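You operate a simulated robot arm through the tools that you are given. There is no shell and no other tool.

The job below is to be done with a simulated robot arm. You get a single attempt, and the scene is never put back.

## Task
Sand the rough patch off the beige block, then wax its top.
Fine: use the grey sanding pad; clear wax on the black grip pad; sanding pad and grip pad go back, the tin is closed. A coat counts when it lies all over at full strength: go over it till it gets no stronger. What is to be rubbed or washed off counts as gone when no trace of it is left.

The check looks at the end state, three seconds after you hand in, the way a careful person would. Anything else that was tipped, shoved, dropped, spilled or broken makes it a failure.

## Robot
A 7-joint arm with a two-finger parallel gripper, fixed in place. Base frame: the origin is at the foot of the arm, x ahead of it, y to its left, z up. Readings come in m, degrees, newtons and seconds.
Its first joint turns from -166.0 to 166.0 degrees. Payload 3.43 kg.
The tool frame sits at the grasp point between the pads (the TCP): z along the fingers, y along the line on which they close. The tips reach 0.03 m beyond it. Largest opening 0.094 m; finger width 0.028, thickness 0.01; the body of the gripper, 0.05 by 0.096 m, starts 0.055 m behind the TCP.
Orientation is told as [roll, pitch, yaw] about the base's x, y, z axes, in that order, counted from this pose: with the fingers straight down and closing along the base's y, the tool's x points along the base's -x, its y along +y and its z along -z.

## Interface
- The arm moves only by the tool drive_tool. Its argument "targets" is one flat list of numbers, 7 for each row, row after row: the gripper command, from -1 (shut) to 1 (fully open), values between in proportion, then the shift along the base's x, y, z in m, then the turn, a rotation vector about the base's x, y, z in degrees. In form: [jaw, x, y, z, wx, wy, wz, jaw, x, y, z, wx, wy, wz, ...]. A call has 1 to 20 rows; each row is the pose to reach, as a shift and turn from the pose commanded when the call began. Rows are played at 5 a second. More than 0.05 m and 8.6 degrees between two rows, or a gripper value outside its range, and nothing of the call is played. A pose out of reach is approached as far as the arm can. The call stops where the force on the tool passes 40 N (or 10 N more than at its start, if that is more) or the arm is blocked; 0.2 s more then pass. The fingers move at their own pace (about 0.045 m/s each) and stop on an object; they squeeze with about 34 N. The grip force told is the motor's: it shows also when the fingers shut on nothing. Time passes only in rows, and 0.2 s behind the last, so rows that repeat a pose let the fingers close. It gives the time, the measured TCP pose, the force on the tool (base axes), the opening and the grip force at its end, in the units of the frame above (readings bear some noise), with the torque about the TCP (base axes, N m) and any sound that the robot's microphone picked up.
- Cameras (640 x 400 px; columns grow to the right, rows downward): "scene" is fixed at [0.0492, -0.4997, 1.6415]; the picture's right is [0.13, -0.99, 0.00], its down [-0.80, -0.10, -0.59] and it looks along [0.59, 0.08, -0.80] (base axes); focal length 311 px, centre (320, 200). "wrist" rides on the gripper at [0.076, 0.014, -0.103] in the tool frame; the picture's right is [-0.18, 0.98, 0.00], its down [-0.75, -0.14, -0.64] and it looks along [-0.63, -0.12, 0.77] (tool axes); focal length 243 px, centre (320, 200). There is no depth. A picture from a camera that has moved, and an enlarged one, comes with that camera's place and axes in the base frame and with its lens.
- capture(camera): a new picture of that camera. It takes no simulated time.
- lift_body(by): slides the trunk up (or, below 0, down) by that many m; the arm rides with it, the base frame stays. It gives what a move gives, with no picture.
- inspect(camera, box): a new picture of the part [left, top, right, bottom] of that camera's present view, enlarged. It takes no simulated time.
- close_job(): hands the job in; it is judged then, once.

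Places have to be worked out from the pictures, the camera data and where the tool is seen. Open the gripper and draw the arm clear of the work before you hand the job in, unless the task says otherwise.

The tools are called after ">>>" as a command line: name --argument value ..., lists and objects as JSON in quotes. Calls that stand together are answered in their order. drive_tool: Moves the arm, as the interface text tells. Its arguments: {"type":"object","properties":{"targets":{"type":"array"}},"required":["targets"]} The other tools are called the same way: lift_body (by) slides the trunk up or down; capture (camera) takes a picture; inspect (camera, box) takes an enlarged picture of a part of a camera's view; close_job () hands the job in.

At the start:

```text
t: 0.0
position: [0.4881, -0.1716, 1.237]
orientation: [0.0, 0.0, 0.0]
wrist_force: [0.4, -0.4, -0.2]
torque: [0.0, 0.0, 0.05]
finger_gap: 0.0942
grip_force: 0.1
trunk travel left (down, up): [-0.5, 0.11]
```

scene: 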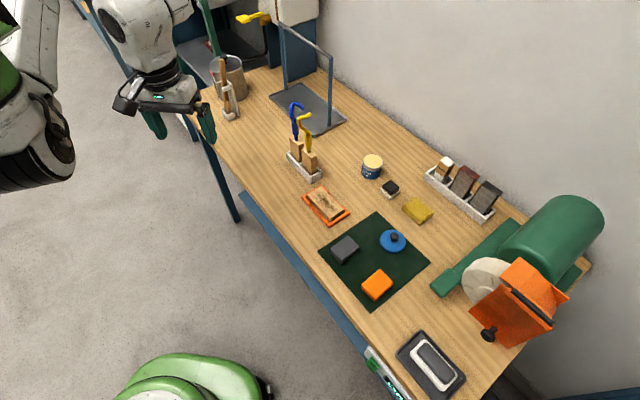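
wrist: 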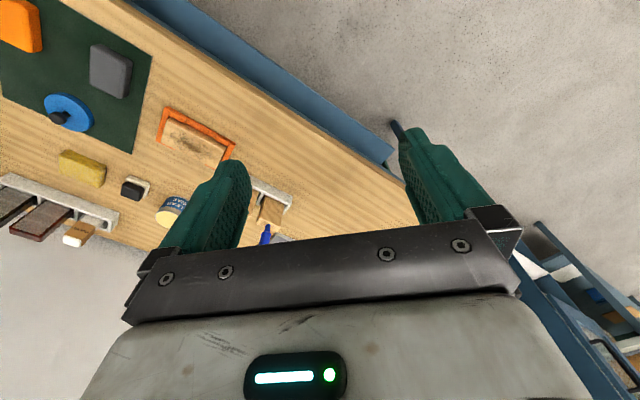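

I'll begin by looking closely at the bench: the beige block in the orange tray, the pads on the green mat, and the tin.

>>> inspect --camera "scene" --box '[280, 140, 440, 240]'

>>> inspect --camera "scene" --box '[300, 200, 460, 300]'

>>> inspect --camera "scene" --box '[380, 140, 540, 240]'

>>> inspect --camera "scene" --box '[340, 300, 500, 400]'

>>> inspect --camera "scene" --box '[200, 50, 360, 150]'

```text
4.00 times, centred on (360, 190) of scene
camera zoom: at [0.0492, -0.4997, 1.6415], right [0.13, -0.99, 0.0], down [-0.8, -0.1, -0.59], along [0.59, 0.08, -0.8], focal length 1244 px, centre (160, 240)
```

zoom: 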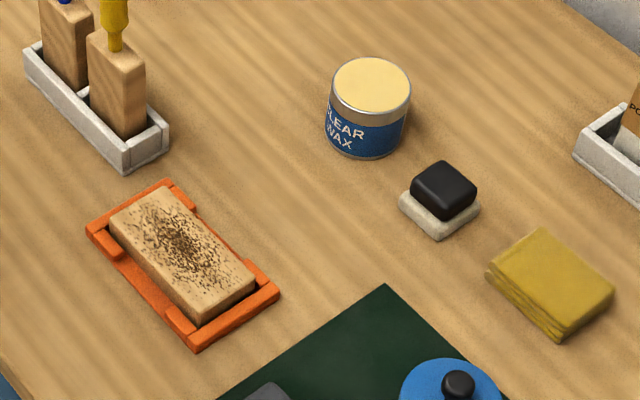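

```text
4.00 times, centred on (380, 250) of scene
camera zoom: at [0.0492, -0.4997, 1.6415], right [0.13, -0.99, 0.0], down [-0.8, -0.1, -0.59], along [0.59, 0.08, -0.8], focal length 1244 px, centre (80, 0)
```

zoom: 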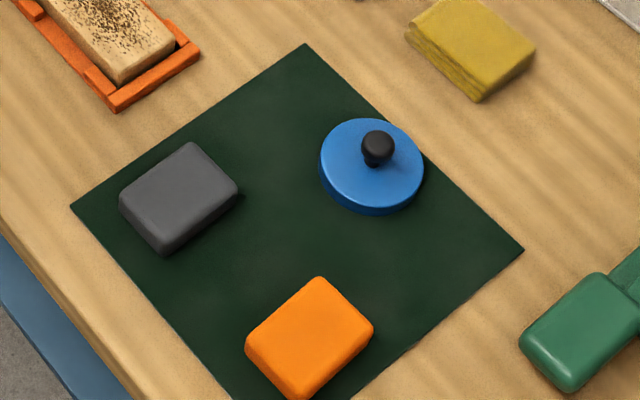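

```text
4.00 times, centred on (460, 190) of scene
camera zoom: at [0.0492, -0.4997, 1.6415], right [0.13, -0.99, 0.0], down [-0.8, -0.1, -0.59], along [0.59, 0.08, -0.8], focal length 1244 px, centre (-240, 240)
```

zoom: 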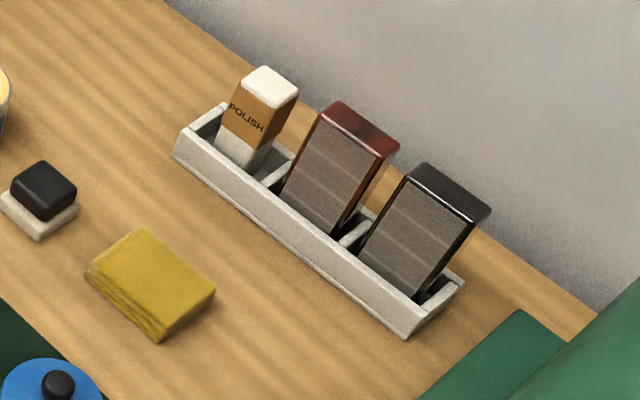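

```text
4.00 times, centred on (420, 350) of scene
camera zoom: at [0.0492, -0.4997, 1.6415], right [0.13, -0.99, 0.0], down [-0.8, -0.1, -0.59], along [0.59, 0.08, -0.8], focal length 1244 px, centre (-80, -400)
```

zoom: 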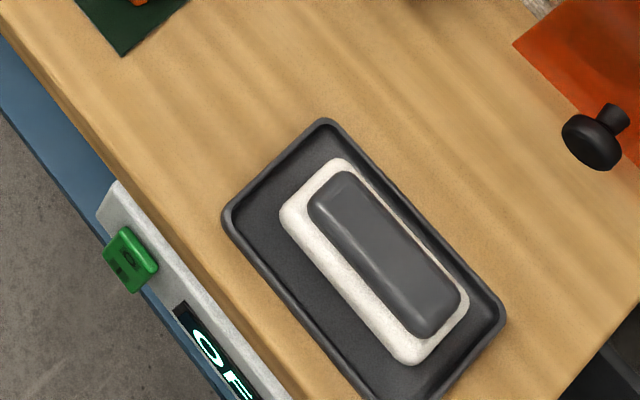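

```text
4.00 times, centred on (280, 100) of scene
camera zoom: at [0.0492, -0.4997, 1.6415], right [0.13, -0.99, 0.0], down [-0.8, -0.1, -0.59], along [0.59, 0.08, -0.8], focal length 1244 px, centre (480, 600)
```

zoom: 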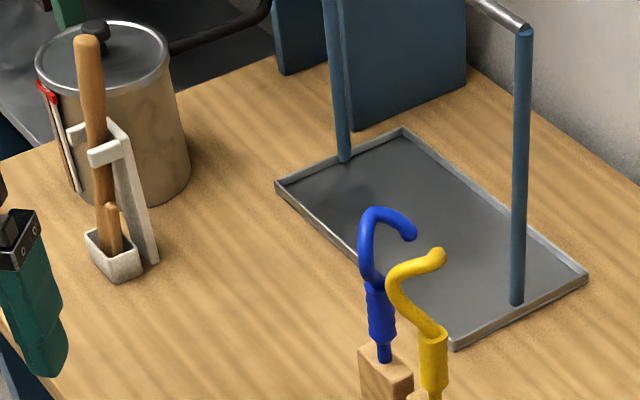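

The block top looks to be at about (0.585, -0.443, 0.895). The mat objects are at x 0.36–0.49, y -0.51 to -0.64, and the tin near (0.75, -0.576). I move the open gripper over the mat at a safe height for close wrist views.

>>> drive_tool --targets '[1, -0.005, -0.045, -0.01, 0, 0, 0, 1, -0.01, -0.09, -0.02, 0, 0, 0, 1, -0.015, -0.135, -0.03, 0, 0, 0, 1, -0.02, -0.18, -0.04, 0, 0, 0, 1, -0.025, -0.225, -0.05, 0, 0, 0, 1, -0.03, -0.27, -0.06, 0, 0, 0, 1, -0.035, -0.315, -0.07, 0, 0, 0, 1, -0.04, -0.36, -0.08, 0, 0, 0, 1, -0.04, -0.36, -0.08, 0, 0, 0]'

>>> capture --camera "wrist"

>>> capture --camera "scene"

```text
t: 2.0
position: [0.448, -0.5333, 1.1557]
orientation: [0.1, 0.1, -0.1]
wrist_force: [-0.5, -0.1, 0.5]
torque: [-0.03, -0.01, 0.0]
finger_gap: 0.0938
grip_force: 0.3
trunk travel left (down, up): [-0.5, 0.11]
```

```text
taken
camera wrist: at [0.372, -0.5161, 1.2583], right [0.19, 0.98, 0.0], down [0.75, -0.14, 0.64], along [0.63, -0.12, -0.77], focal length 243 px, centre (320, 200)
```

wrist: 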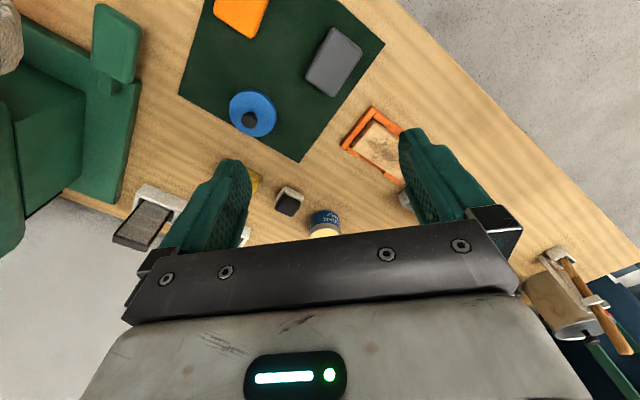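

```text
taken
```

scene: 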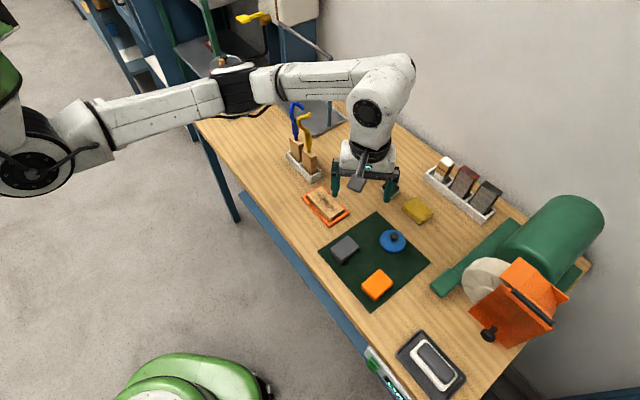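

The gripper now hovers above the mat. I enlarge the wrist views of the mat objects, the tin, the pads and the rack to identify each one.

>>> inspect --camera "wrist" --box '[200, 0, 408, 130]'

>>> inspect --camera "wrist" --box '[240, 140, 400, 240]'

>>> inspect --camera "wrist" --box '[90, 150, 250, 250]'

>>> inspect --camera "scene" --box '[410, 145, 506, 225]'

```text
3.08 times, centred on (304, 65) of wrist
camera zoom: at [0.372, -0.5161, 1.2583], right [0.19, 0.98, 0.0], down [0.75, -0.14, 0.64], along [0.63, -0.12, -0.77], focal length 746 px, centre (369, 615)
```

zoom: 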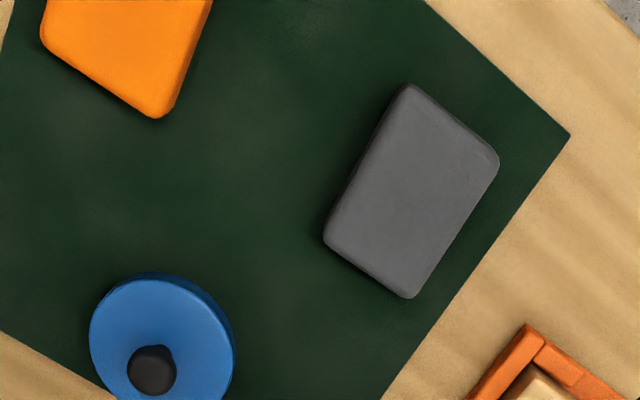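

```text
4.00 times, centred on (320, 190) of wrist
camera zoom: at [0.372, -0.5161, 1.2583], right [0.19, 0.98, 0.0], down [0.75, -0.14, 0.64], along [0.63, -0.12, -0.77], focal length 970 px, centre (320, 240)
```

zoom: 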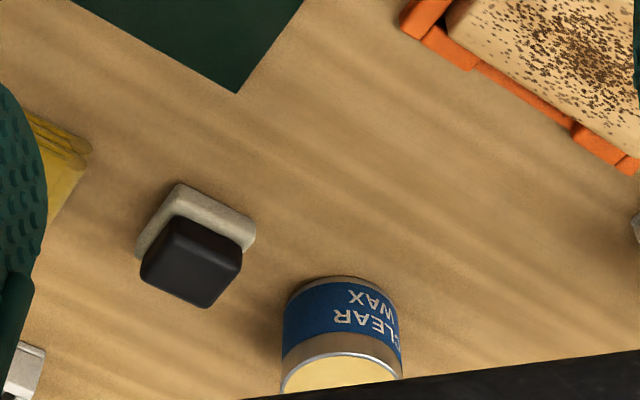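

```text
4.00 times, centred on (170, 200) of wrist
camera zoom: at [0.372, -0.5161, 1.2583], right [0.19, 0.98, 0.0], down [0.75, -0.14, 0.64], along [0.63, -0.12, -0.77], focal length 970 px, centre (920, 200)
```

zoom: 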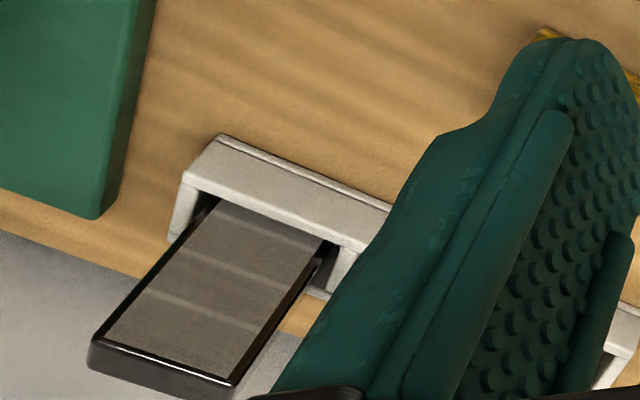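

```text
5.00 times, centred on (458, 185) of scene
camera zoom: at [0.0492, -0.4997, 1.6415], right [0.13, -0.99, 0.0], down [-0.8, -0.1, -0.59], along [0.59, 0.08, -0.8], focal length 1556 px, centre (-370, 275)
```

zoom: 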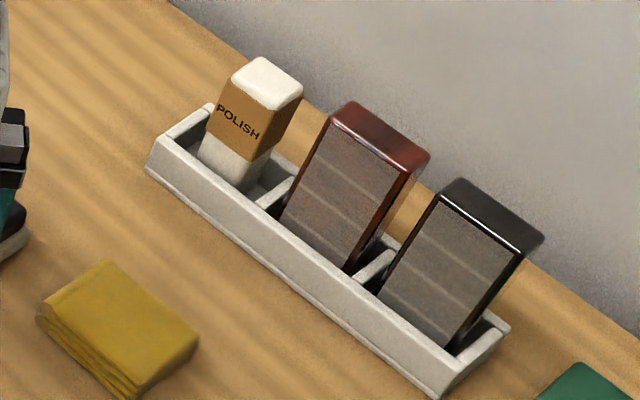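

The tin label reads "CLEAR WAX" and it is open, so the blue knobbed disc (about 7 cm) looks like its lid. The black-topped felt block is the wax pad, and the grey block on the mat is the sanding pad, centred near (0.442, -0.512) with its long axis at about -42°. I turn the gripper -44° and come lower over it to measure.

>>> drive_tool --targets '[1, -0.001, 0.003, -0.02, 0, 0, -7.4, 1, -0.002, 0.006, -0.04, 0, 0, -14.8, 1, -0.003, 0.01, -0.06, 0, 0, -22.2, 1, -0.004, 0.013, -0.08, 0, 0, -29.6, 1, -0.005, 0.017, -0.09, 0, 0, -37, 1, -0.006, 0.02, -0.1, 0, 0, -44, 1, -0.006, 0.02, -0.1, 0, 0, -44]'

>>> capture --camera "wrist"

>>> capture --camera "scene"

```text
t: 3.6
position: [0.4418, -0.5117, 1.0553]
orientation: [-0.1, 0.0, -44.1]
wrist_force: [0.3, -0.7, -0.3]
torque: [-0.04, 0.01, -0.01]
finger_gap: 0.094
grip_force: 0.0
trunk travel left (down, up): [-0.5, 0.11]
```

```text
taken
camera wrist: at [0.397, -0.4459, 1.1581], right [0.82, 0.58, 0.0], down [0.44, -0.63, 0.64], along [0.37, -0.52, -0.77], focal length 243 px, centre (320, 200)
```

wrist: 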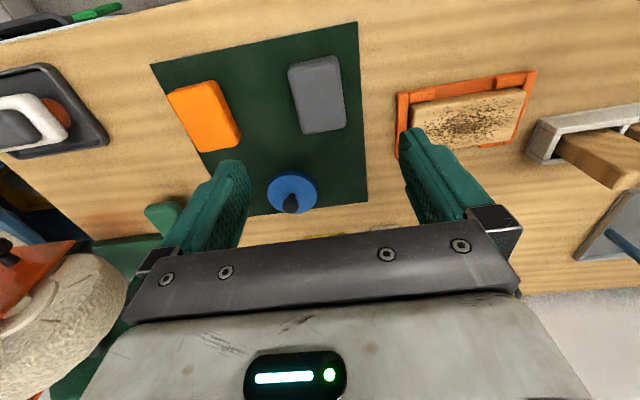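

```text
taken
```

scene: 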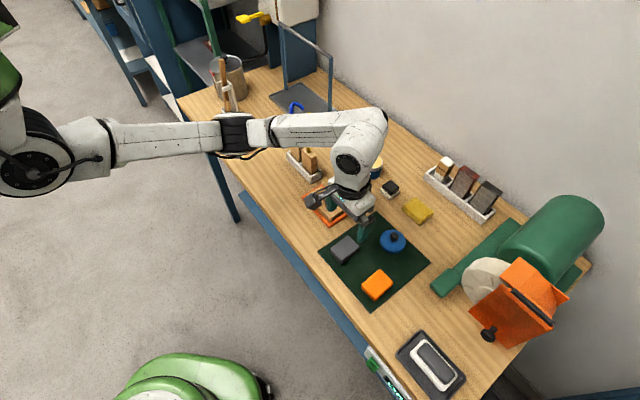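

The gripper is turned and above the pad. I enlarge this view to measure the pad, the block in its tray, and the lid.

>>> inspect --camera "wrist" --box '[240, 20, 400, 120]'

>>> inspect --camera "wrist" --box '[385, 60, 545, 160]'

>>> inspect --camera "wrist" --box '[240, 140, 400, 240]'

>>> inspect --camera "wrist" --box '[0, 0, 240, 150]'

```text
4.00 times, centred on (320, 70) of wrist
camera zoom: at [0.397, -0.4459, 1.1581], right [0.82, 0.58, 0.0], down [0.44, -0.63, 0.64], along [0.37, -0.52, -0.77], focal length 970 px, centre (320, 720)
```

zoom: 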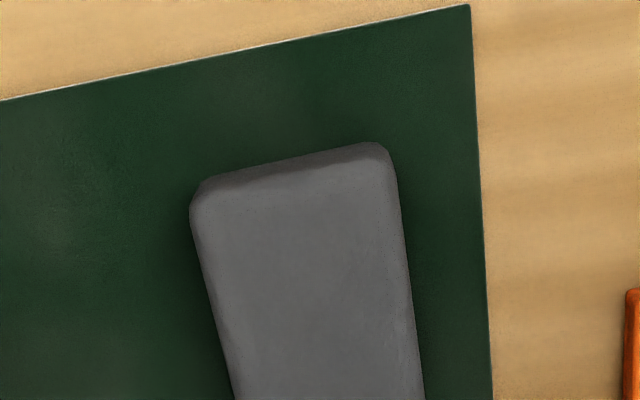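

```text
4.00 times, centred on (465, 110) of wrist
camera zoom: at [0.397, -0.4459, 1.1581], right [0.82, 0.58, 0.0], down [0.44, -0.63, 0.64], along [0.37, -0.52, -0.77], focal length 970 px, centre (-260, 560)
```

zoom: 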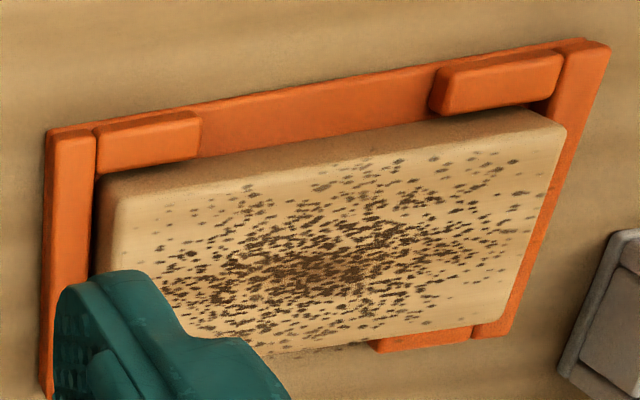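

```text
4.00 times, centred on (320, 190) of wrist
camera zoom: at [0.397, -0.4459, 1.1581], right [0.82, 0.58, 0.0], down [0.44, -0.63, 0.64], along [0.37, -0.52, -0.77], focal length 970 px, centre (320, 240)
```

zoom: 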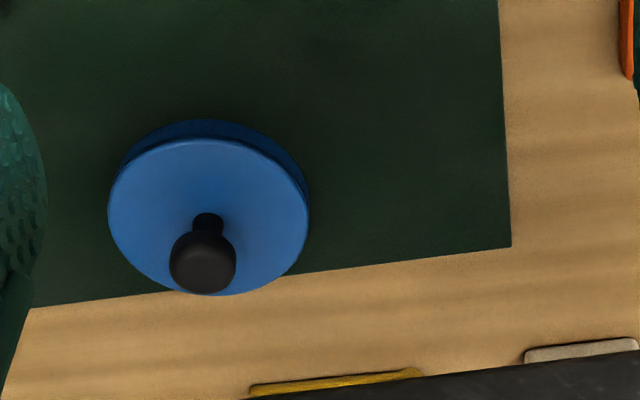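

```text
2.67 times, centred on (120, 75) of wrist
camera zoom: at [0.397, -0.4459, 1.1581], right [0.82, 0.58, 0.0], down [0.44, -0.63, 0.64], along [0.37, -0.52, -0.77], focal length 647 px, centre (853, 533)
```

zoom: 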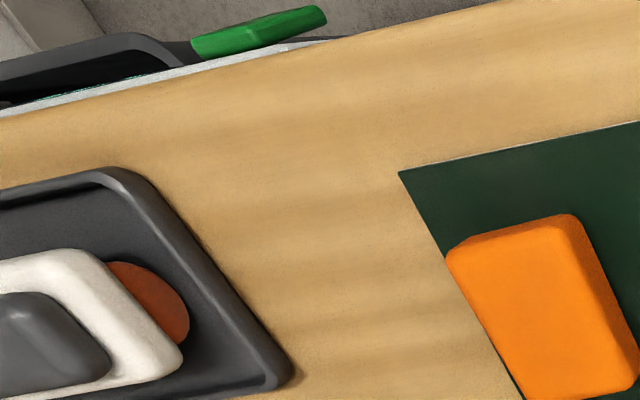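

The rough patch covers most of the block top. To settle whether the tin is open and whether the blue disc is its lid, I move over towards the tin and look from above.

>>> drive_tool --targets '[1, 0.045, -0.005, 0.02, 0, 0, 0, 1, 0.09, -0.01, 0.03, 0, 0, 0, 1, 0.135, -0.015, 0.03, 0, 0, 0, 1, 0.18, -0.02, 0.03, 0, 0, 0, 1, 0.22, -0.025, 0.03, 0, 0, 0, 1, 0.26, -0.03, 0.03, 0, 0, 0, 1, 0.26, -0.03, 0.03, 0, 0, 0]'

>>> capture --camera "wrist"

>>> inspect --camera "wrist" --box '[240, 60, 400, 160]'

```text
t: 5.2
position: [0.7018, -0.5418, 1.0858]
orientation: [-0.1, 0.1, -44.2]
wrist_force: [0.0, 0.6, 0.0]
torque: [-0.03, 0.01, -0.01]
finger_gap: 0.094
grip_force: 0.0
trunk travel left (down, up): [-0.5, 0.11]
```

```text
taken
camera wrist: at [0.6575, -0.4765, 1.1881], right [0.82, 0.58, 0.0], down [0.44, -0.63, 0.64], along [0.37, -0.52, -0.77], focal length 243 px, centre (320, 200)
```

wrist: 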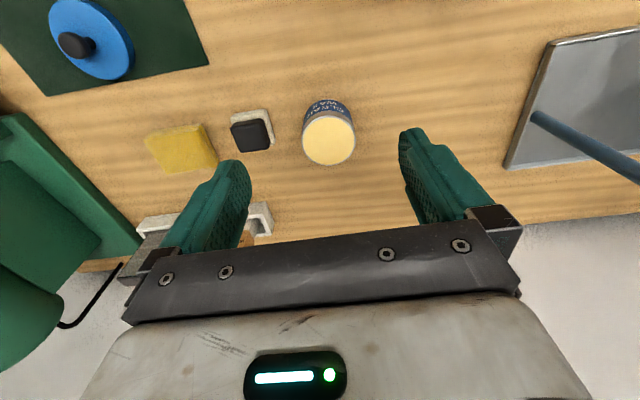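

```text
4.00 times, centred on (320, 110) of wrist
camera zoom: at [0.6575, -0.4765, 1.1881], right [0.82, 0.58, 0.0], down [0.44, -0.63, 0.64], along [0.37, -0.52, -0.77], focal length 970 px, centre (320, 560)
```

zoom: 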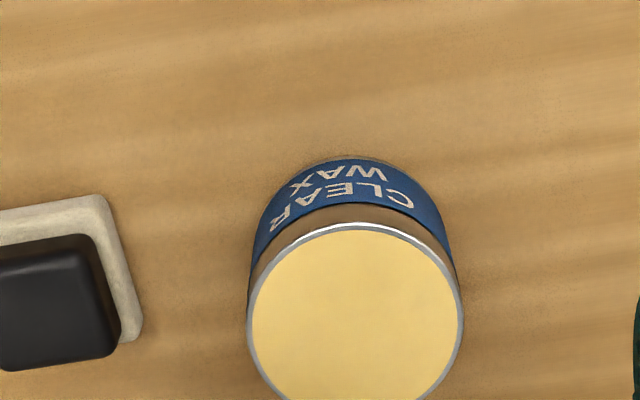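

The tin is open with cream wax nearly flush to its rim, and the blue lid (about 71 mm) suits its 61 mm body. I inspect the wax pad from here to measure it.

>>> inspect --camera "wrist" --box '[200, 80, 360, 180]'

>>> inspect --camera "scene" --box '[350, 145, 446, 205]'

```text
4.00 times, centred on (280, 130) of wrist
camera zoom: at [0.6575, -0.4765, 1.1881], right [0.82, 0.58, 0.0], down [0.44, -0.63, 0.64], along [0.37, -0.52, -0.77], focal length 970 px, centre (480, 480)
```

zoom: 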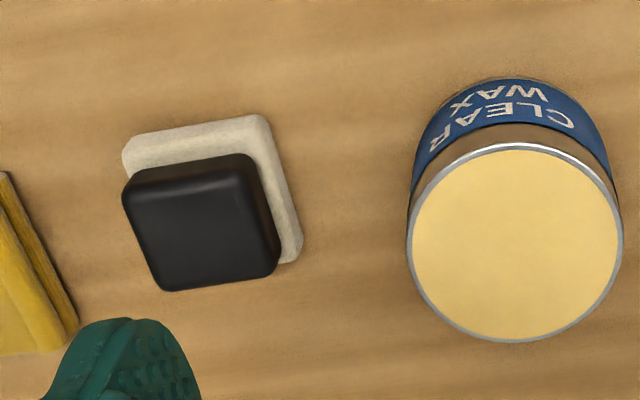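

```text
6.67 times, centred on (398, 175) of scene
camera zoom: at [0.0492, -0.4997, 1.6415], right [0.13, -0.99, 0.0], down [-0.8, -0.1, -0.59], along [0.59, 0.08, -0.8], focal length 2074 px, centre (-200, 367)
```

zoom: 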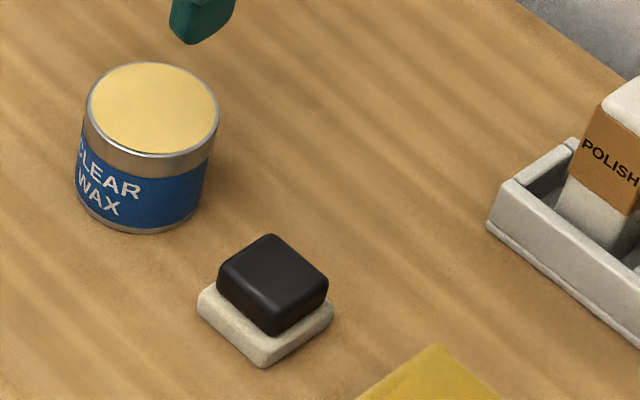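

From two views the tin's top centre is about (0.740, -0.575, 0.928). The wax pad's black grip centre is about (0.663, -0.636) with its top at 0.902. I return over the grey sanding pad and lower to z ≈ 0.99.

>>> drive_tool --targets '[1, -0.045, 0.005, 0, 0, 0, 0, 1, -0.09, 0.01, 0, 0, 0, 0, 1, -0.135, 0.015, 0, 0, 0, 0, 1, -0.18, 0.02, -0.02, 0, 0, 0, 1, -0.22, 0.025, -0.05, 0, 0, 0, 1, -0.26, 0.03, -0.08, 0, 0, 0, 1, -0.26, 0.03, -0.1, 0, 0, 0, 1, -0.26, 0.03, -0.1, 0, 0, 0]'

>>> capture --camera "wrist"

>>> inspect --camera "wrist" --box '[216, 20, 424, 150]'

>>> inspect --camera "scene" --box '[320, 200, 416, 260]'

```text
refused: row 5 steps farther than a row can; nothing moved
```

```text
taken
camera wrist: at [0.6575, -0.4765, 1.1881], right [0.82, 0.58, 0.0], down [0.44, -0.63, 0.64], along [0.37, -0.52, -0.77], focal length 243 px, centre (320, 200)
```

wrist: 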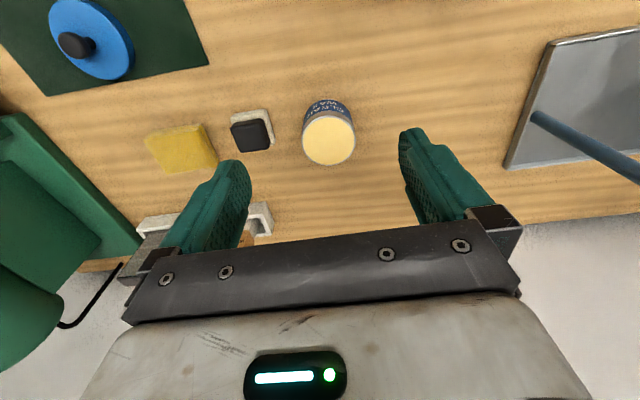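

```text
3.08 times, centred on (320, 85) of wrist
camera zoom: at [0.6575, -0.4765, 1.1881], right [0.82, 0.58, 0.0], down [0.44, -0.63, 0.64], along [0.37, -0.52, -0.77], focal length 746 px, centre (320, 554)
```

zoom: 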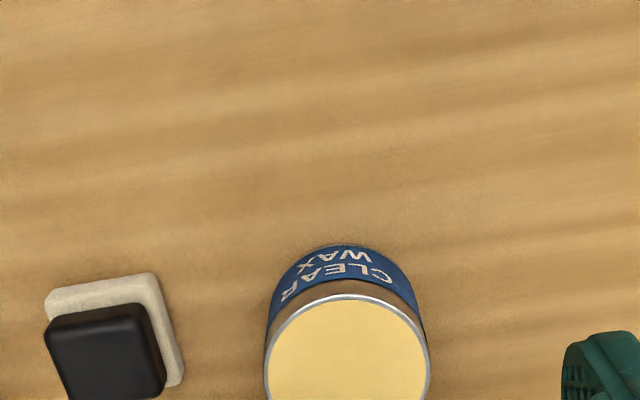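

```text
6.67 times, centred on (368, 230) of scene
camera zoom: at [0.0492, -0.4997, 1.6415], right [0.13, -0.99, 0.0], down [-0.8, -0.1, -0.59], along [0.59, 0.08, -0.8], focal length 2074 px, centre (0, 0)
```

zoom: 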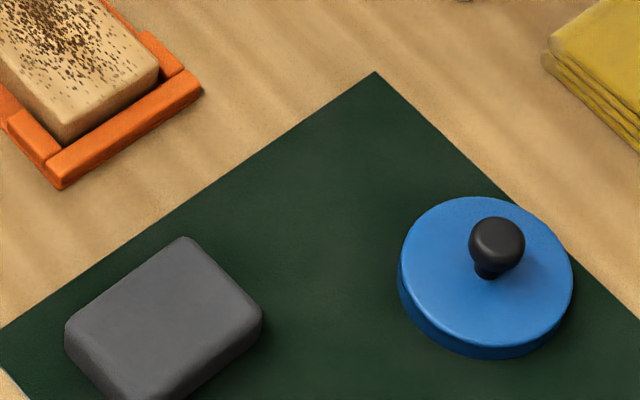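

The call was refused because one row stepped farther than 0.05 m in total, so nothing moved. I resend it with smaller steps.

>>> drive_tool --targets '[1, -0.045, 0.005, 0, 0, 0, 0, 1, -0.09, 0.01, 0, 0, 0, 0, 1, -0.135, 0.015, 0, 0, 0, 0, 1, -0.175, 0.02, -0.02, 0, 0, 0, 1, -0.21, 0.024, -0.045, 0, 0, 0, 1, -0.24, 0.028, -0.07, 0, 0, 0, 1, -0.26, 0.03, -0.1, 0, 0, 0, 1, -0.26, 0.03, -0.1, 0, 0, 0]'

>>> capture --camera "wrist"

>>> inspect --camera "wrist" --box '[216, 20, 424, 150]'

>>> capture --camera "scene"

```text
t: 7.0
position: [0.4409, -0.5102, 0.9856]
orientation: [0.1, 0.0, -44.0]
wrist_force: [0.2, 0.9, 0.5]
torque: [0.01, -0.02, -0.03]
finger_gap: 0.0941
grip_force: 0.1
trunk travel left (down, up): [-0.5, 0.11]
```

```text
taken
camera wrist: at [0.3962, -0.4456, 1.088], right [0.82, 0.58, 0.0], down [0.44, -0.63, 0.64], along [0.37, -0.52, -0.77], focal length 243 px, centre (320, 200)
```

wrist: 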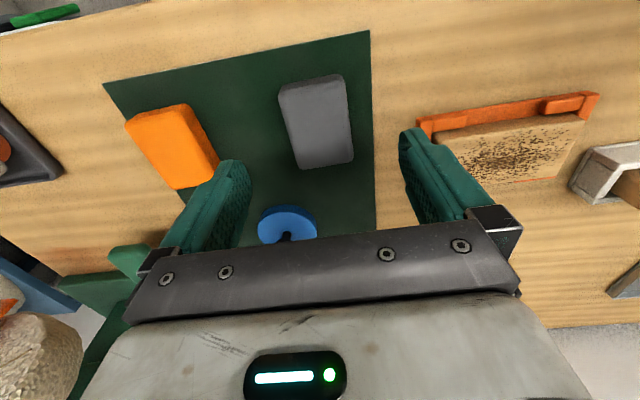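

```text
3.08 times, centred on (320, 85) of wrist
camera zoom: at [0.3962, -0.4456, 1.088], right [0.82, 0.58, 0.0], down [0.44, -0.63, 0.64], along [0.37, -0.52, -0.77], focal length 746 px, centre (320, 554)
```

zoom: 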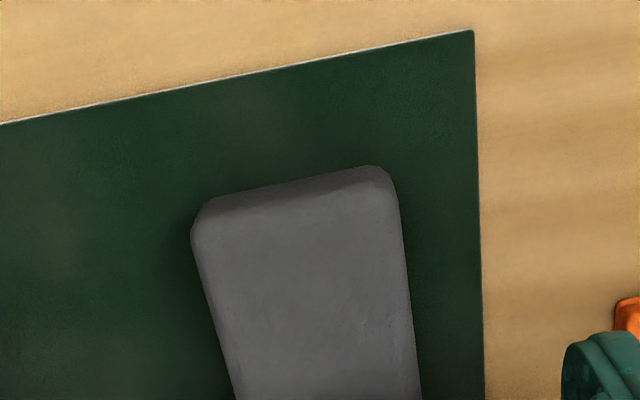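

```text
taken
```

scene: 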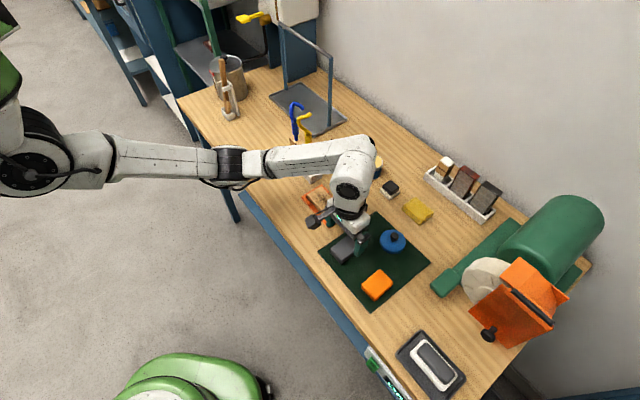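

Both wrist views agree that the pad is centred at (0.442, -0.512), aligned near 45°, with its top at about 0.90. The gripper is centred on it, so I lower with open fingers straddling it until the tips are near the mat.

>>> drive_tool --targets '[1, 0, 0, -0.02, 0, 0, -0.5, 1, 0, 0, -0.04, 0, 0, -1, 1, 0, 0, -0.055, 0, 0, -1, 1, 0, 0, -0.07, 0, 0, -1, 1, 0, 0, -0.075, 0, 0, -1, 1, 0, 0, -0.075, 0, 0, -1]'

>>> capture --camera "wrist"

>>> inspect --camera "scene" --box '[300, 190, 396, 270]'

```text
t: 8.4
position: [0.4404, -0.5121, 0.9141]
orientation: [-0.4, -0.2, -45.1]
wrist_force: [-5.1, 6.9, 34.6]
torque: [-0.7, 1.64, -0.3]
finger_gap: 0.0929
grip_force: 0.0
trunk travel left (down, up): [-0.5, 0.11]
```

```text
taken
camera wrist: at [0.3975, -0.4454, 1.016], right [0.83, 0.56, 0.0], down [0.43, -0.63, 0.64], along [0.36, -0.53, -0.76], focal length 243 px, centre (320, 200)
```

wrist: 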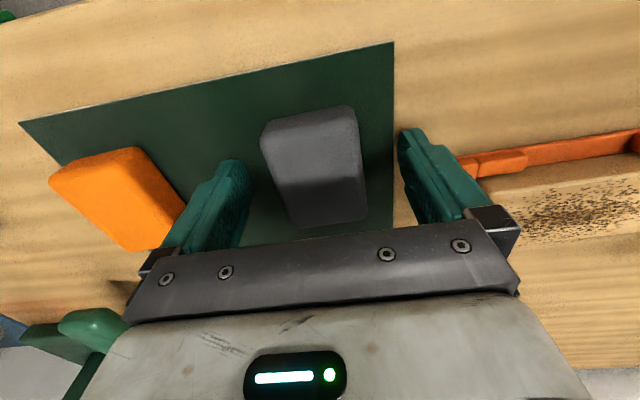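

```text
5.00 times, centred on (348, 230) of scene
camera zoom: at [0.0492, -0.4997, 1.6415], right [0.13, -0.99, 0.0], down [-0.8, -0.1, -0.59], along [0.59, 0.08, -0.8], focal length 1556 px, centre (180, 50)
```

zoom: 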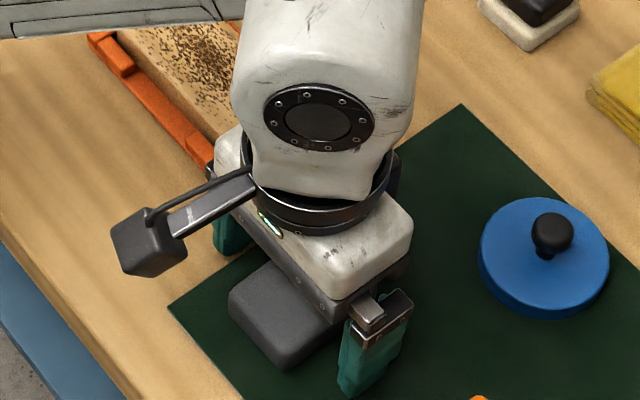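

The force reads 35 N upward at z 0.914, with the torque pointing at the left finger, so that tip seems to be resting on the mat (surface about 0.884). I look closely before backing off.

>>> inspect --camera "wrist" --box '[120, 80, 328, 240]'

>>> inspect --camera "wrist" --box '[320, 80, 528, 240]'

>>> inspect --camera "scene" --box '[340, 230, 400, 280]'

```text
2.50 times, centred on (224, 160) of wrist
camera zoom: at [0.3975, -0.4454, 1.016], right [0.83, 0.56, 0.0], down [0.43, -0.63, 0.64], along [0.36, -0.53, -0.76], focal length 606 px, centre (560, 300)
```

zoom: 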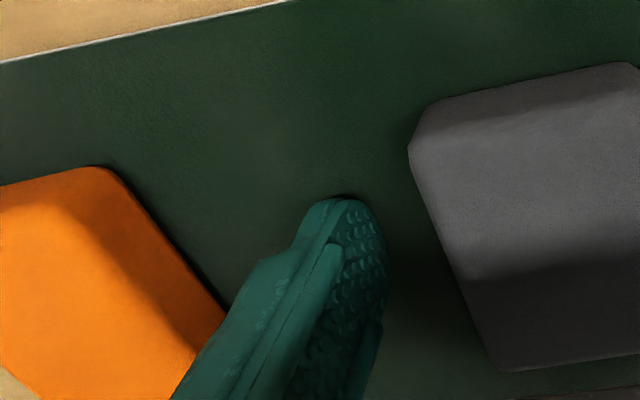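

```text
2.50 times, centred on (424, 160) of wrist
camera zoom: at [0.3975, -0.4454, 1.016], right [0.83, 0.56, 0.0], down [0.43, -0.63, 0.64], along [0.36, -0.53, -0.76], focal length 606 px, centre (60, 300)
```

zoom: 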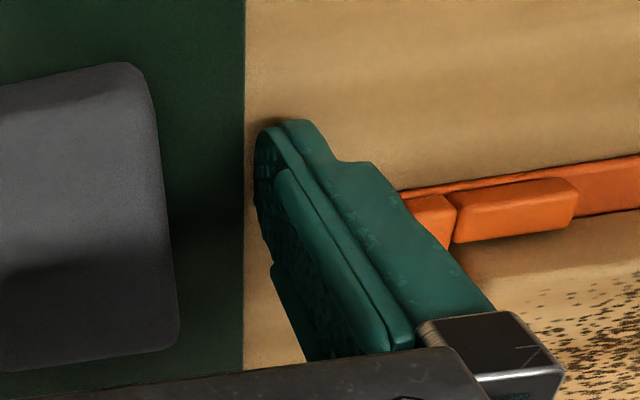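

```text
8.00 times, centred on (370, 255) of scene
camera zoom: at [0.0492, -0.4997, 1.6415], right [0.13, -0.99, 0.0], down [-0.8, -0.1, -0.59], along [0.59, 0.08, -0.8], focal length 2489 px, centre (-80, -240)
```

zoom: 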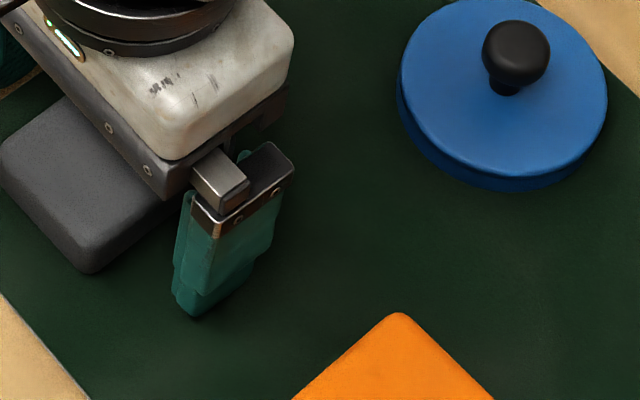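

The left tip is on the mat and the right tip is just above the bare wood, so the mat surface is at about 0.884. The pad sits centred between the fingers. I raise 8 mm in command and close on it.

>>> drive_tool --targets '[1, 0, 0, 0.004, 0, 0, 0, 1, 0, 0, 0.008, 0, 0, 0, -1, 0, 0, 0.008, 0, 0, 0, -1, 0, 0, 0.008, 0, 0, 0, -1, 0, 0, 0.008, 0, 0, 0, -1, 0, 0, 0.008, 0, 0, 0, -1, 0, 0, 0.008, 0, 0, 0, -1, 0, 0, 0.008, 0, 0, 0]'

>>> capture --camera "wrist"

```text
t: 10.2
position: [0.4418, -0.5131, 0.9176]
orientation: [0.0, 0.0, -45.0]
wrist_force: [-0.2, 1.1, 0.1]
torque: [-0.04, -0.01, 0.0]
finger_gap: 0.0484
grip_force: 34.1
trunk travel left (down, up): [-0.5, 0.11]
```

```text
taken
camera wrist: at [0.3979, -0.4458, 1.0211], right [0.83, 0.56, 0.0], down [0.43, -0.63, 0.64], along [0.36, -0.53, -0.77], focal length 243 px, centre (320, 200)
```

wrist: 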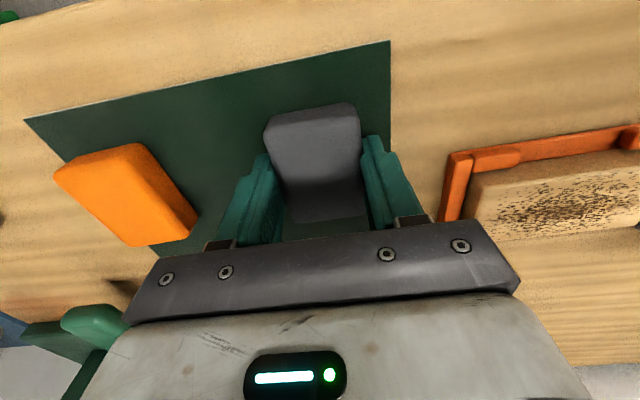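

The pad is gripped (gap 48.4 mm, 34 N); its home pose is commanded (0.442, -0.512, 0.920) at yaw -45. I lift it straight up and shift part way towards the block to measure the block precisely.

>>> drive_tool --targets '[-1, 0, 0, 0.01, 0, 0, 0, -1, 0, 0, 0.03, 0, 0, 0, -1, 0, 0, 0.06, 0, 0, 0, -1, 0, 0, 0.1, 0, 0, 0, -1, 0.02, 0.01, 0.13, 0, 0, 0, -1, 0.05, 0.03, 0.14, 0, 0, 0, -1, 0.05, 0.03, 0.14, 0, 0, 0]'

>>> capture --camera "wrist"

>>> inspect --camera "wrist" --box '[360, 40, 520, 140]'

>>> capture --camera "scene"

```text
t: 11.8
position: [0.4925, -0.4826, 1.059]
orientation: [0.0, 0.0, -44.9]
wrist_force: [0.6, -0.6, -0.7]
torque: [-0.01, -0.02, 0.0]
finger_gap: 0.0486
grip_force: 34.3
trunk travel left (down, up): [-0.5, 0.11]
```

```text
taken
camera wrist: at [0.4489, -0.416, 1.1616], right [0.83, 0.56, 0.0], down [0.43, -0.63, 0.64], along [0.36, -0.53, -0.77], focal length 243 px, centre (320, 200)
```

wrist: 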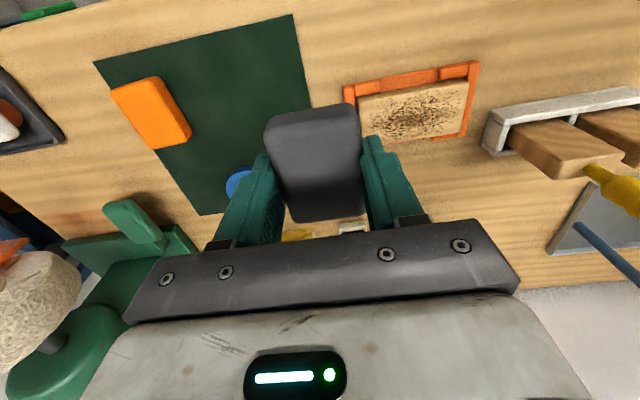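

```text
4.00 times, centred on (440, 90) of wrist
camera zoom: at [0.4489, -0.416, 1.1616], right [0.83, 0.56, 0.0], down [0.43, -0.63, 0.64], along [0.36, -0.53, -0.77], focal length 970 px, centre (-160, 640)
```

zoom: 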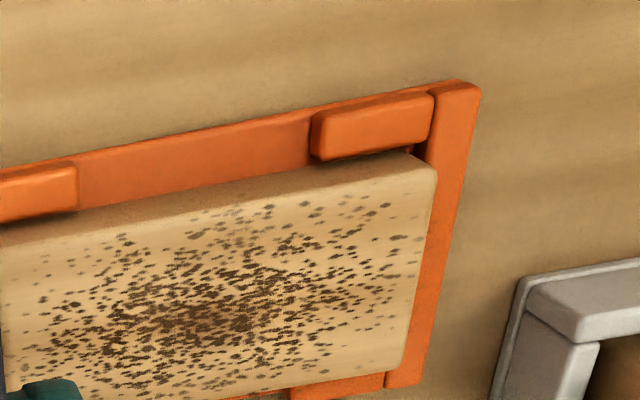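

```text
taken
```

scene: 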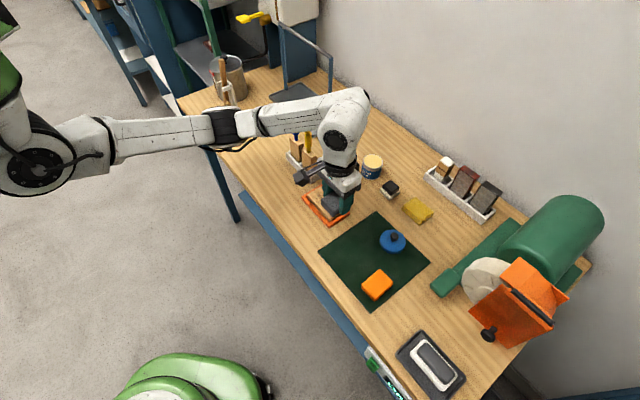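

The pad hangs securely. I triangulate the block top at about 0.903, centred at (0.587, -0.444), with its long axis at about 46° and size about 106×50 mm. I move above it with the pad bottom a few centimetres clear.

>>> drive_tool --targets '[-1, 0.035, 0.014, 0, 0, 0, 0, -1, 0.07, 0.028, 0, 0, 0, 0.5, -1, 0.095, 0.038, -0.02, 0, 0, 1, -1, 0.095, 0.038, -0.05, 0, 0, 1, -1, 0.095, 0.038, -0.08, 0, 0, 1, -1, 0.095, 0.038, -0.095, 0, 0, 1, -1, 0.095, 0.038, -0.095, 0, 0, 1]'

>>> capture --camera "wrist"

>>> inspect --camera "scene" --box '[280, 150, 376, 240]'

```text
t: 13.4
position: [0.586, -0.4436, 0.9645]
orientation: [0.0, 0.0, -44.1]
wrist_force: [-0.3, 1.1, 0.0]
torque: [0.02, -0.01, 0.01]
finger_gap: 0.0484
grip_force: 33.5
trunk travel left (down, up): [-0.5, 0.11]
```

```text
taken
camera wrist: at [0.5417, -0.3784, 1.0663], right [0.82, 0.58, 0.0], down [0.44, -0.63, 0.64], along [0.37, -0.52, -0.77], focal length 243 px, centre (320, 200)
```

wrist: 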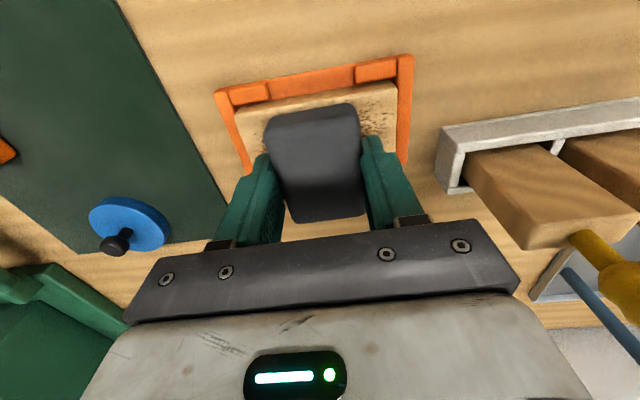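

```text
4.44 times, centred on (328, 195) of scene
camera zoom: at [0.0492, -0.4997, 1.6415], right [0.13, -0.99, 0.0], down [-0.8, -0.1, -0.59], along [0.59, 0.08, -0.8], focal length 1383 px, centre (284, 222)
```

zoom: 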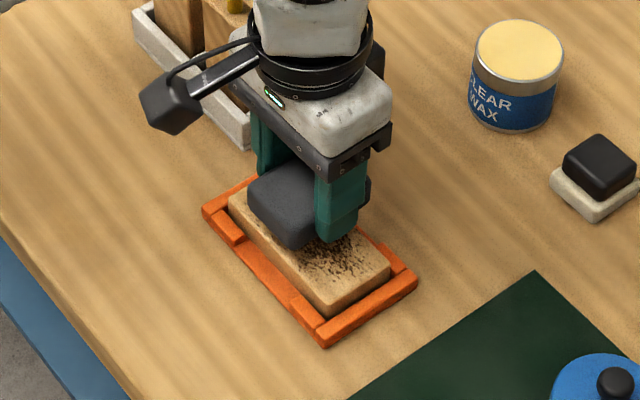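

The pad hangs over the block's centre, well clear of everything. I lower in small steps to find contact with the block top.

>>> drive_tool --targets '[-1, 0, 0, -0.008, 0, 0, 0, -1, 0, 0, -0.015, 0, 0, 0, -1, 0, 0, -0.018, 0, 0, 0, -1, 0, 0, -0.02, 0, 0, 0, -1, 0, 0, -0.022, 0, 0, 0, -1, 0, 0, -0.022, 0, 0, 0]'

>>> inspect --camera "scene" --box '[280, 150, 376, 240]'

```text
t: 14.8
position: [0.5868, -0.444, 0.9409]
orientation: [0.0, 0.0, -43.9]
wrist_force: [-0.9, 0.0, 0.1]
torque: [-0.02, 0.02, -0.01]
finger_gap: 0.0489
grip_force: 33.9
trunk travel left (down, up): [-0.5, 0.11]
```

```text
4.44 times, centred on (328, 195) of scene
camera zoom: at [0.0492, -0.4997, 1.6415], right [0.13, -0.99, 0.0], down [-0.8, -0.1, -0.59], along [0.59, 0.08, -0.8], focal length 1383 px, centre (284, 222)
```

zoom: 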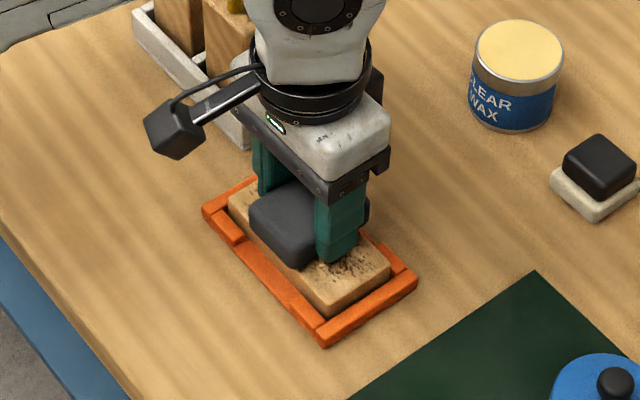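

No contact yet at z 0.941, but the pad is very close. I continue down in 1 mm rows.

>>> drive_tool --targets '[-1, 0, 0, -0.001, 0, 0, 0, -1, 0, 0, -0.002, 0, 0, 0, -1, 0, 0, -0.003, 0, 0, 0, -1, 0, 0, -0.003, 0, 0, 0]'

```text
t: 15.8
position: [0.5876, -0.4442, 0.9402]
orientation: [0.1, 0.0, -44.0]
wrist_force: [1.1, -0.4, 9.5]
torque: [0.06, 0.03, 0.02]
finger_gap: 0.0484
grip_force: 33.9
trunk travel left (down, up): [-0.5, 0.11]
```

Contact is at commanded z 0.940 with 9.5 N, so the block top is about 0.906. I make one short test stroke along the block's length to check that the tray stays put.

>>> drive_tool --targets '[-1, 0.007, 0.0072, 0, 0, 0, 0, -1, 0.0139, 0.0144, 0, 0, 0, 0, -1, 0.007, 0.0072, 0, 0, 0, 0, -1, 0, 0, 0, 0, 0, 0, -1, -0.007, -0.0072, 0, 0, 0, 0, -1, -0.0139, -0.0144, 0, 0, 0, 0, -1, -0.007, -0.0072, 0, 0, 0, 0, -1, 0, 0, 0, 0, 0, 0]'

>>> inspect --camera "scene" --box '[280, 150, 376, 240]'

>>> capture --camera "wrist"

```text
t: 17.6
position: [0.585, -0.4446, 0.9395]
orientation: [-0.2, 0.1, -43.9]
wrist_force: [-7.8, -7.2, 19.7]
torque: [-0.23, 0.3, 0.0]
finger_gap: 0.0484
grip_force: 34.8
trunk travel left (down, up): [-0.5, 0.11]
```

```text
4.44 times, centred on (328, 195) of scene
camera zoom: at [0.0492, -0.4997, 1.6415], right [0.13, -0.99, 0.0], down [-0.8, -0.1, -0.59], along [0.59, 0.08, -0.8], focal length 1383 px, centre (284, 222)
```

zoom: 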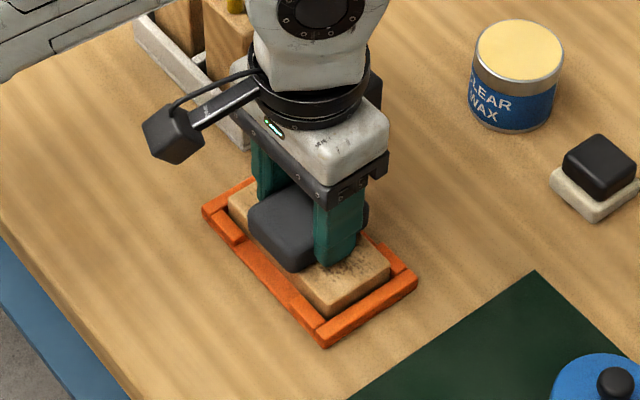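

```text
taken
camera wrist: at [0.5406, -0.3782, 1.0417], right [0.82, 0.58, 0.0], down [0.44, -0.63, 0.64], along [0.37, -0.52, -0.77], focal length 243 px, centre (320, 200)
```

wrist: 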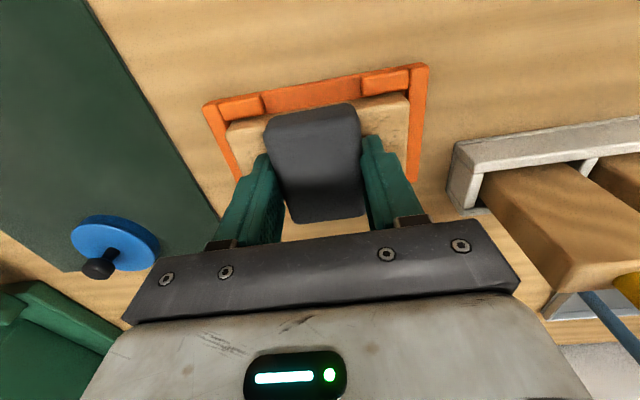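

Sanding works: the speckle is fading and the tray has not moved. I ease the pressure by 0.5 mm and do full-length strokes over the whole top.

>>> drive_tool --targets '[-1, 0.01, 0.0105, 0.0005, 0, 0, 0, -1, 0.018, 0.0187, 0.0005, 0, 0, 0, -1, 0.0236, 0.0244, 0.0005, 0, 0, 0, -1, 0.014, 0.0145, 0.0005, 0, 0, 0, -1, 0.004, 0.0041, 0.0005, 0, 0, 0, -1, -0.006, -0.0062, 0.0005, 0, 0, 0, -1, -0.016, -0.0166, 0.0005, 0, 0, 0, -1, -0.0236, -0.0244, 0.0005, 0, 0, 0, -1, -0.014, -0.0145, 0.0005, 0, 0, 0, -1, -0.004, -0.0041, 0.0005, 0, 0, 0, -1, 0.006, 0.0062, 0.0005, 0, 0, 0, -1, 0.016, 0.0166, 0.0005, 0, 0, 0, -1, 0.0236, 0.0244, 0.0005, 0, 0, 0, -1, 0.014, 0.0145, 0.0005, 0, 0, 0, -1, 0.004, 0.0041, 0.0005, 0, 0, 0, -1, -0.006, -0.0062, 0.0005, 0, 0, 0, -1, -0.016, -0.0166, 0.0005, 0, 0, 0, -1, -0.0236, -0.0244, 0.0005, 0, 0, 0]'

>>> inspect --camera "scene" --box '[280, 150, 376, 240]'

>>> capture --camera "wrist"

```text
t: 21.4
position: [0.5618, -0.468, 0.9396]
orientation: [0.0, 0.1, -44.1]
wrist_force: [-0.3, 1.7, 2.8]
torque: [0.02, -0.03, 0.01]
finger_gap: 0.0486
grip_force: 33.7
trunk travel left (down, up): [-0.5, 0.11]
```

```text
4.44 times, centred on (328, 195) of scene
camera zoom: at [0.0492, -0.4997, 1.6415], right [0.13, -0.99, 0.0], down [-0.8, -0.1, -0.59], along [0.59, 0.08, -0.8], focal length 1383 px, centre (284, 222)
```

zoom: 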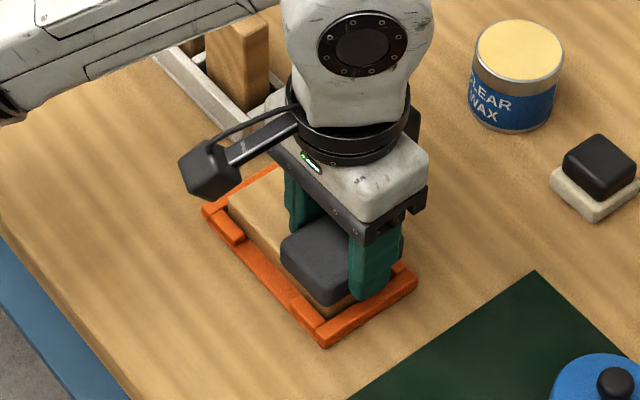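

```text
taken
camera wrist: at [0.5174, -0.4026, 1.0417], right [0.82, 0.58, 0.0], down [0.44, -0.63, 0.64], along [0.37, -0.52, -0.77], focal length 243 px, centre (320, 200)
```

wrist: 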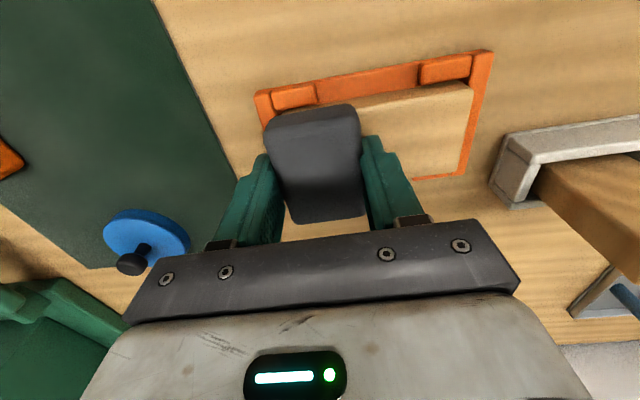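

The visible part of the block looks clean now. I enlarge it to check for faint traces.

>>> inspect --camera "wrist" --box '[355, 60, 515, 190]'

>>> inspect --camera "scene" --box '[296, 180, 360, 230]'

```text
3.08 times, centred on (435, 125) of wrist
camera zoom: at [0.5174, -0.4026, 1.0417], right [0.82, 0.58, 0.0], down [0.44, -0.63, 0.64], along [0.37, -0.52, -0.77], focal length 746 px, centre (-34, 431)
```

zoom: 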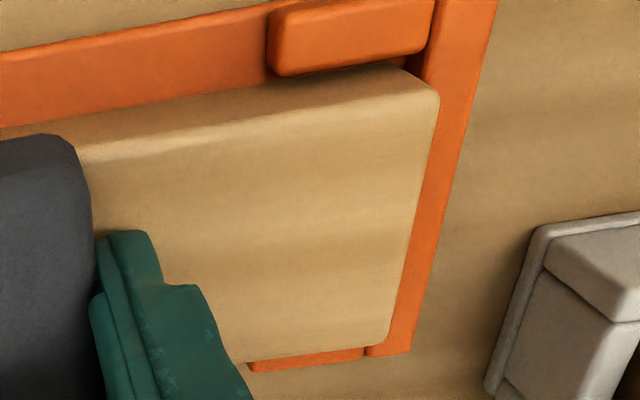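

```text
8.00 times, centred on (328, 205) of scene
camera zoom: at [0.0492, -0.4997, 1.6415], right [0.13, -0.99, 0.0], down [-0.8, -0.1, -0.59], along [0.59, 0.08, -0.8], focal length 2489 px, centre (256, 160)
```

zoom: 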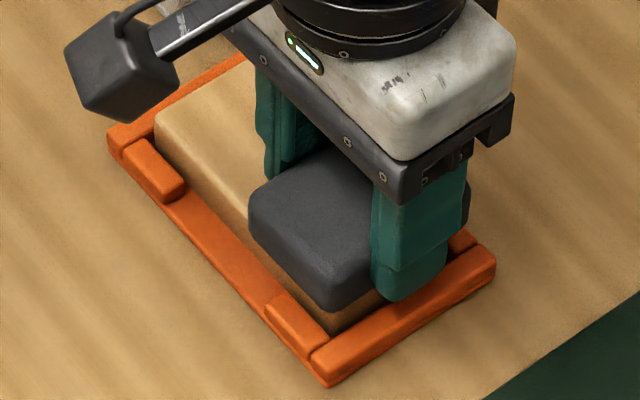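

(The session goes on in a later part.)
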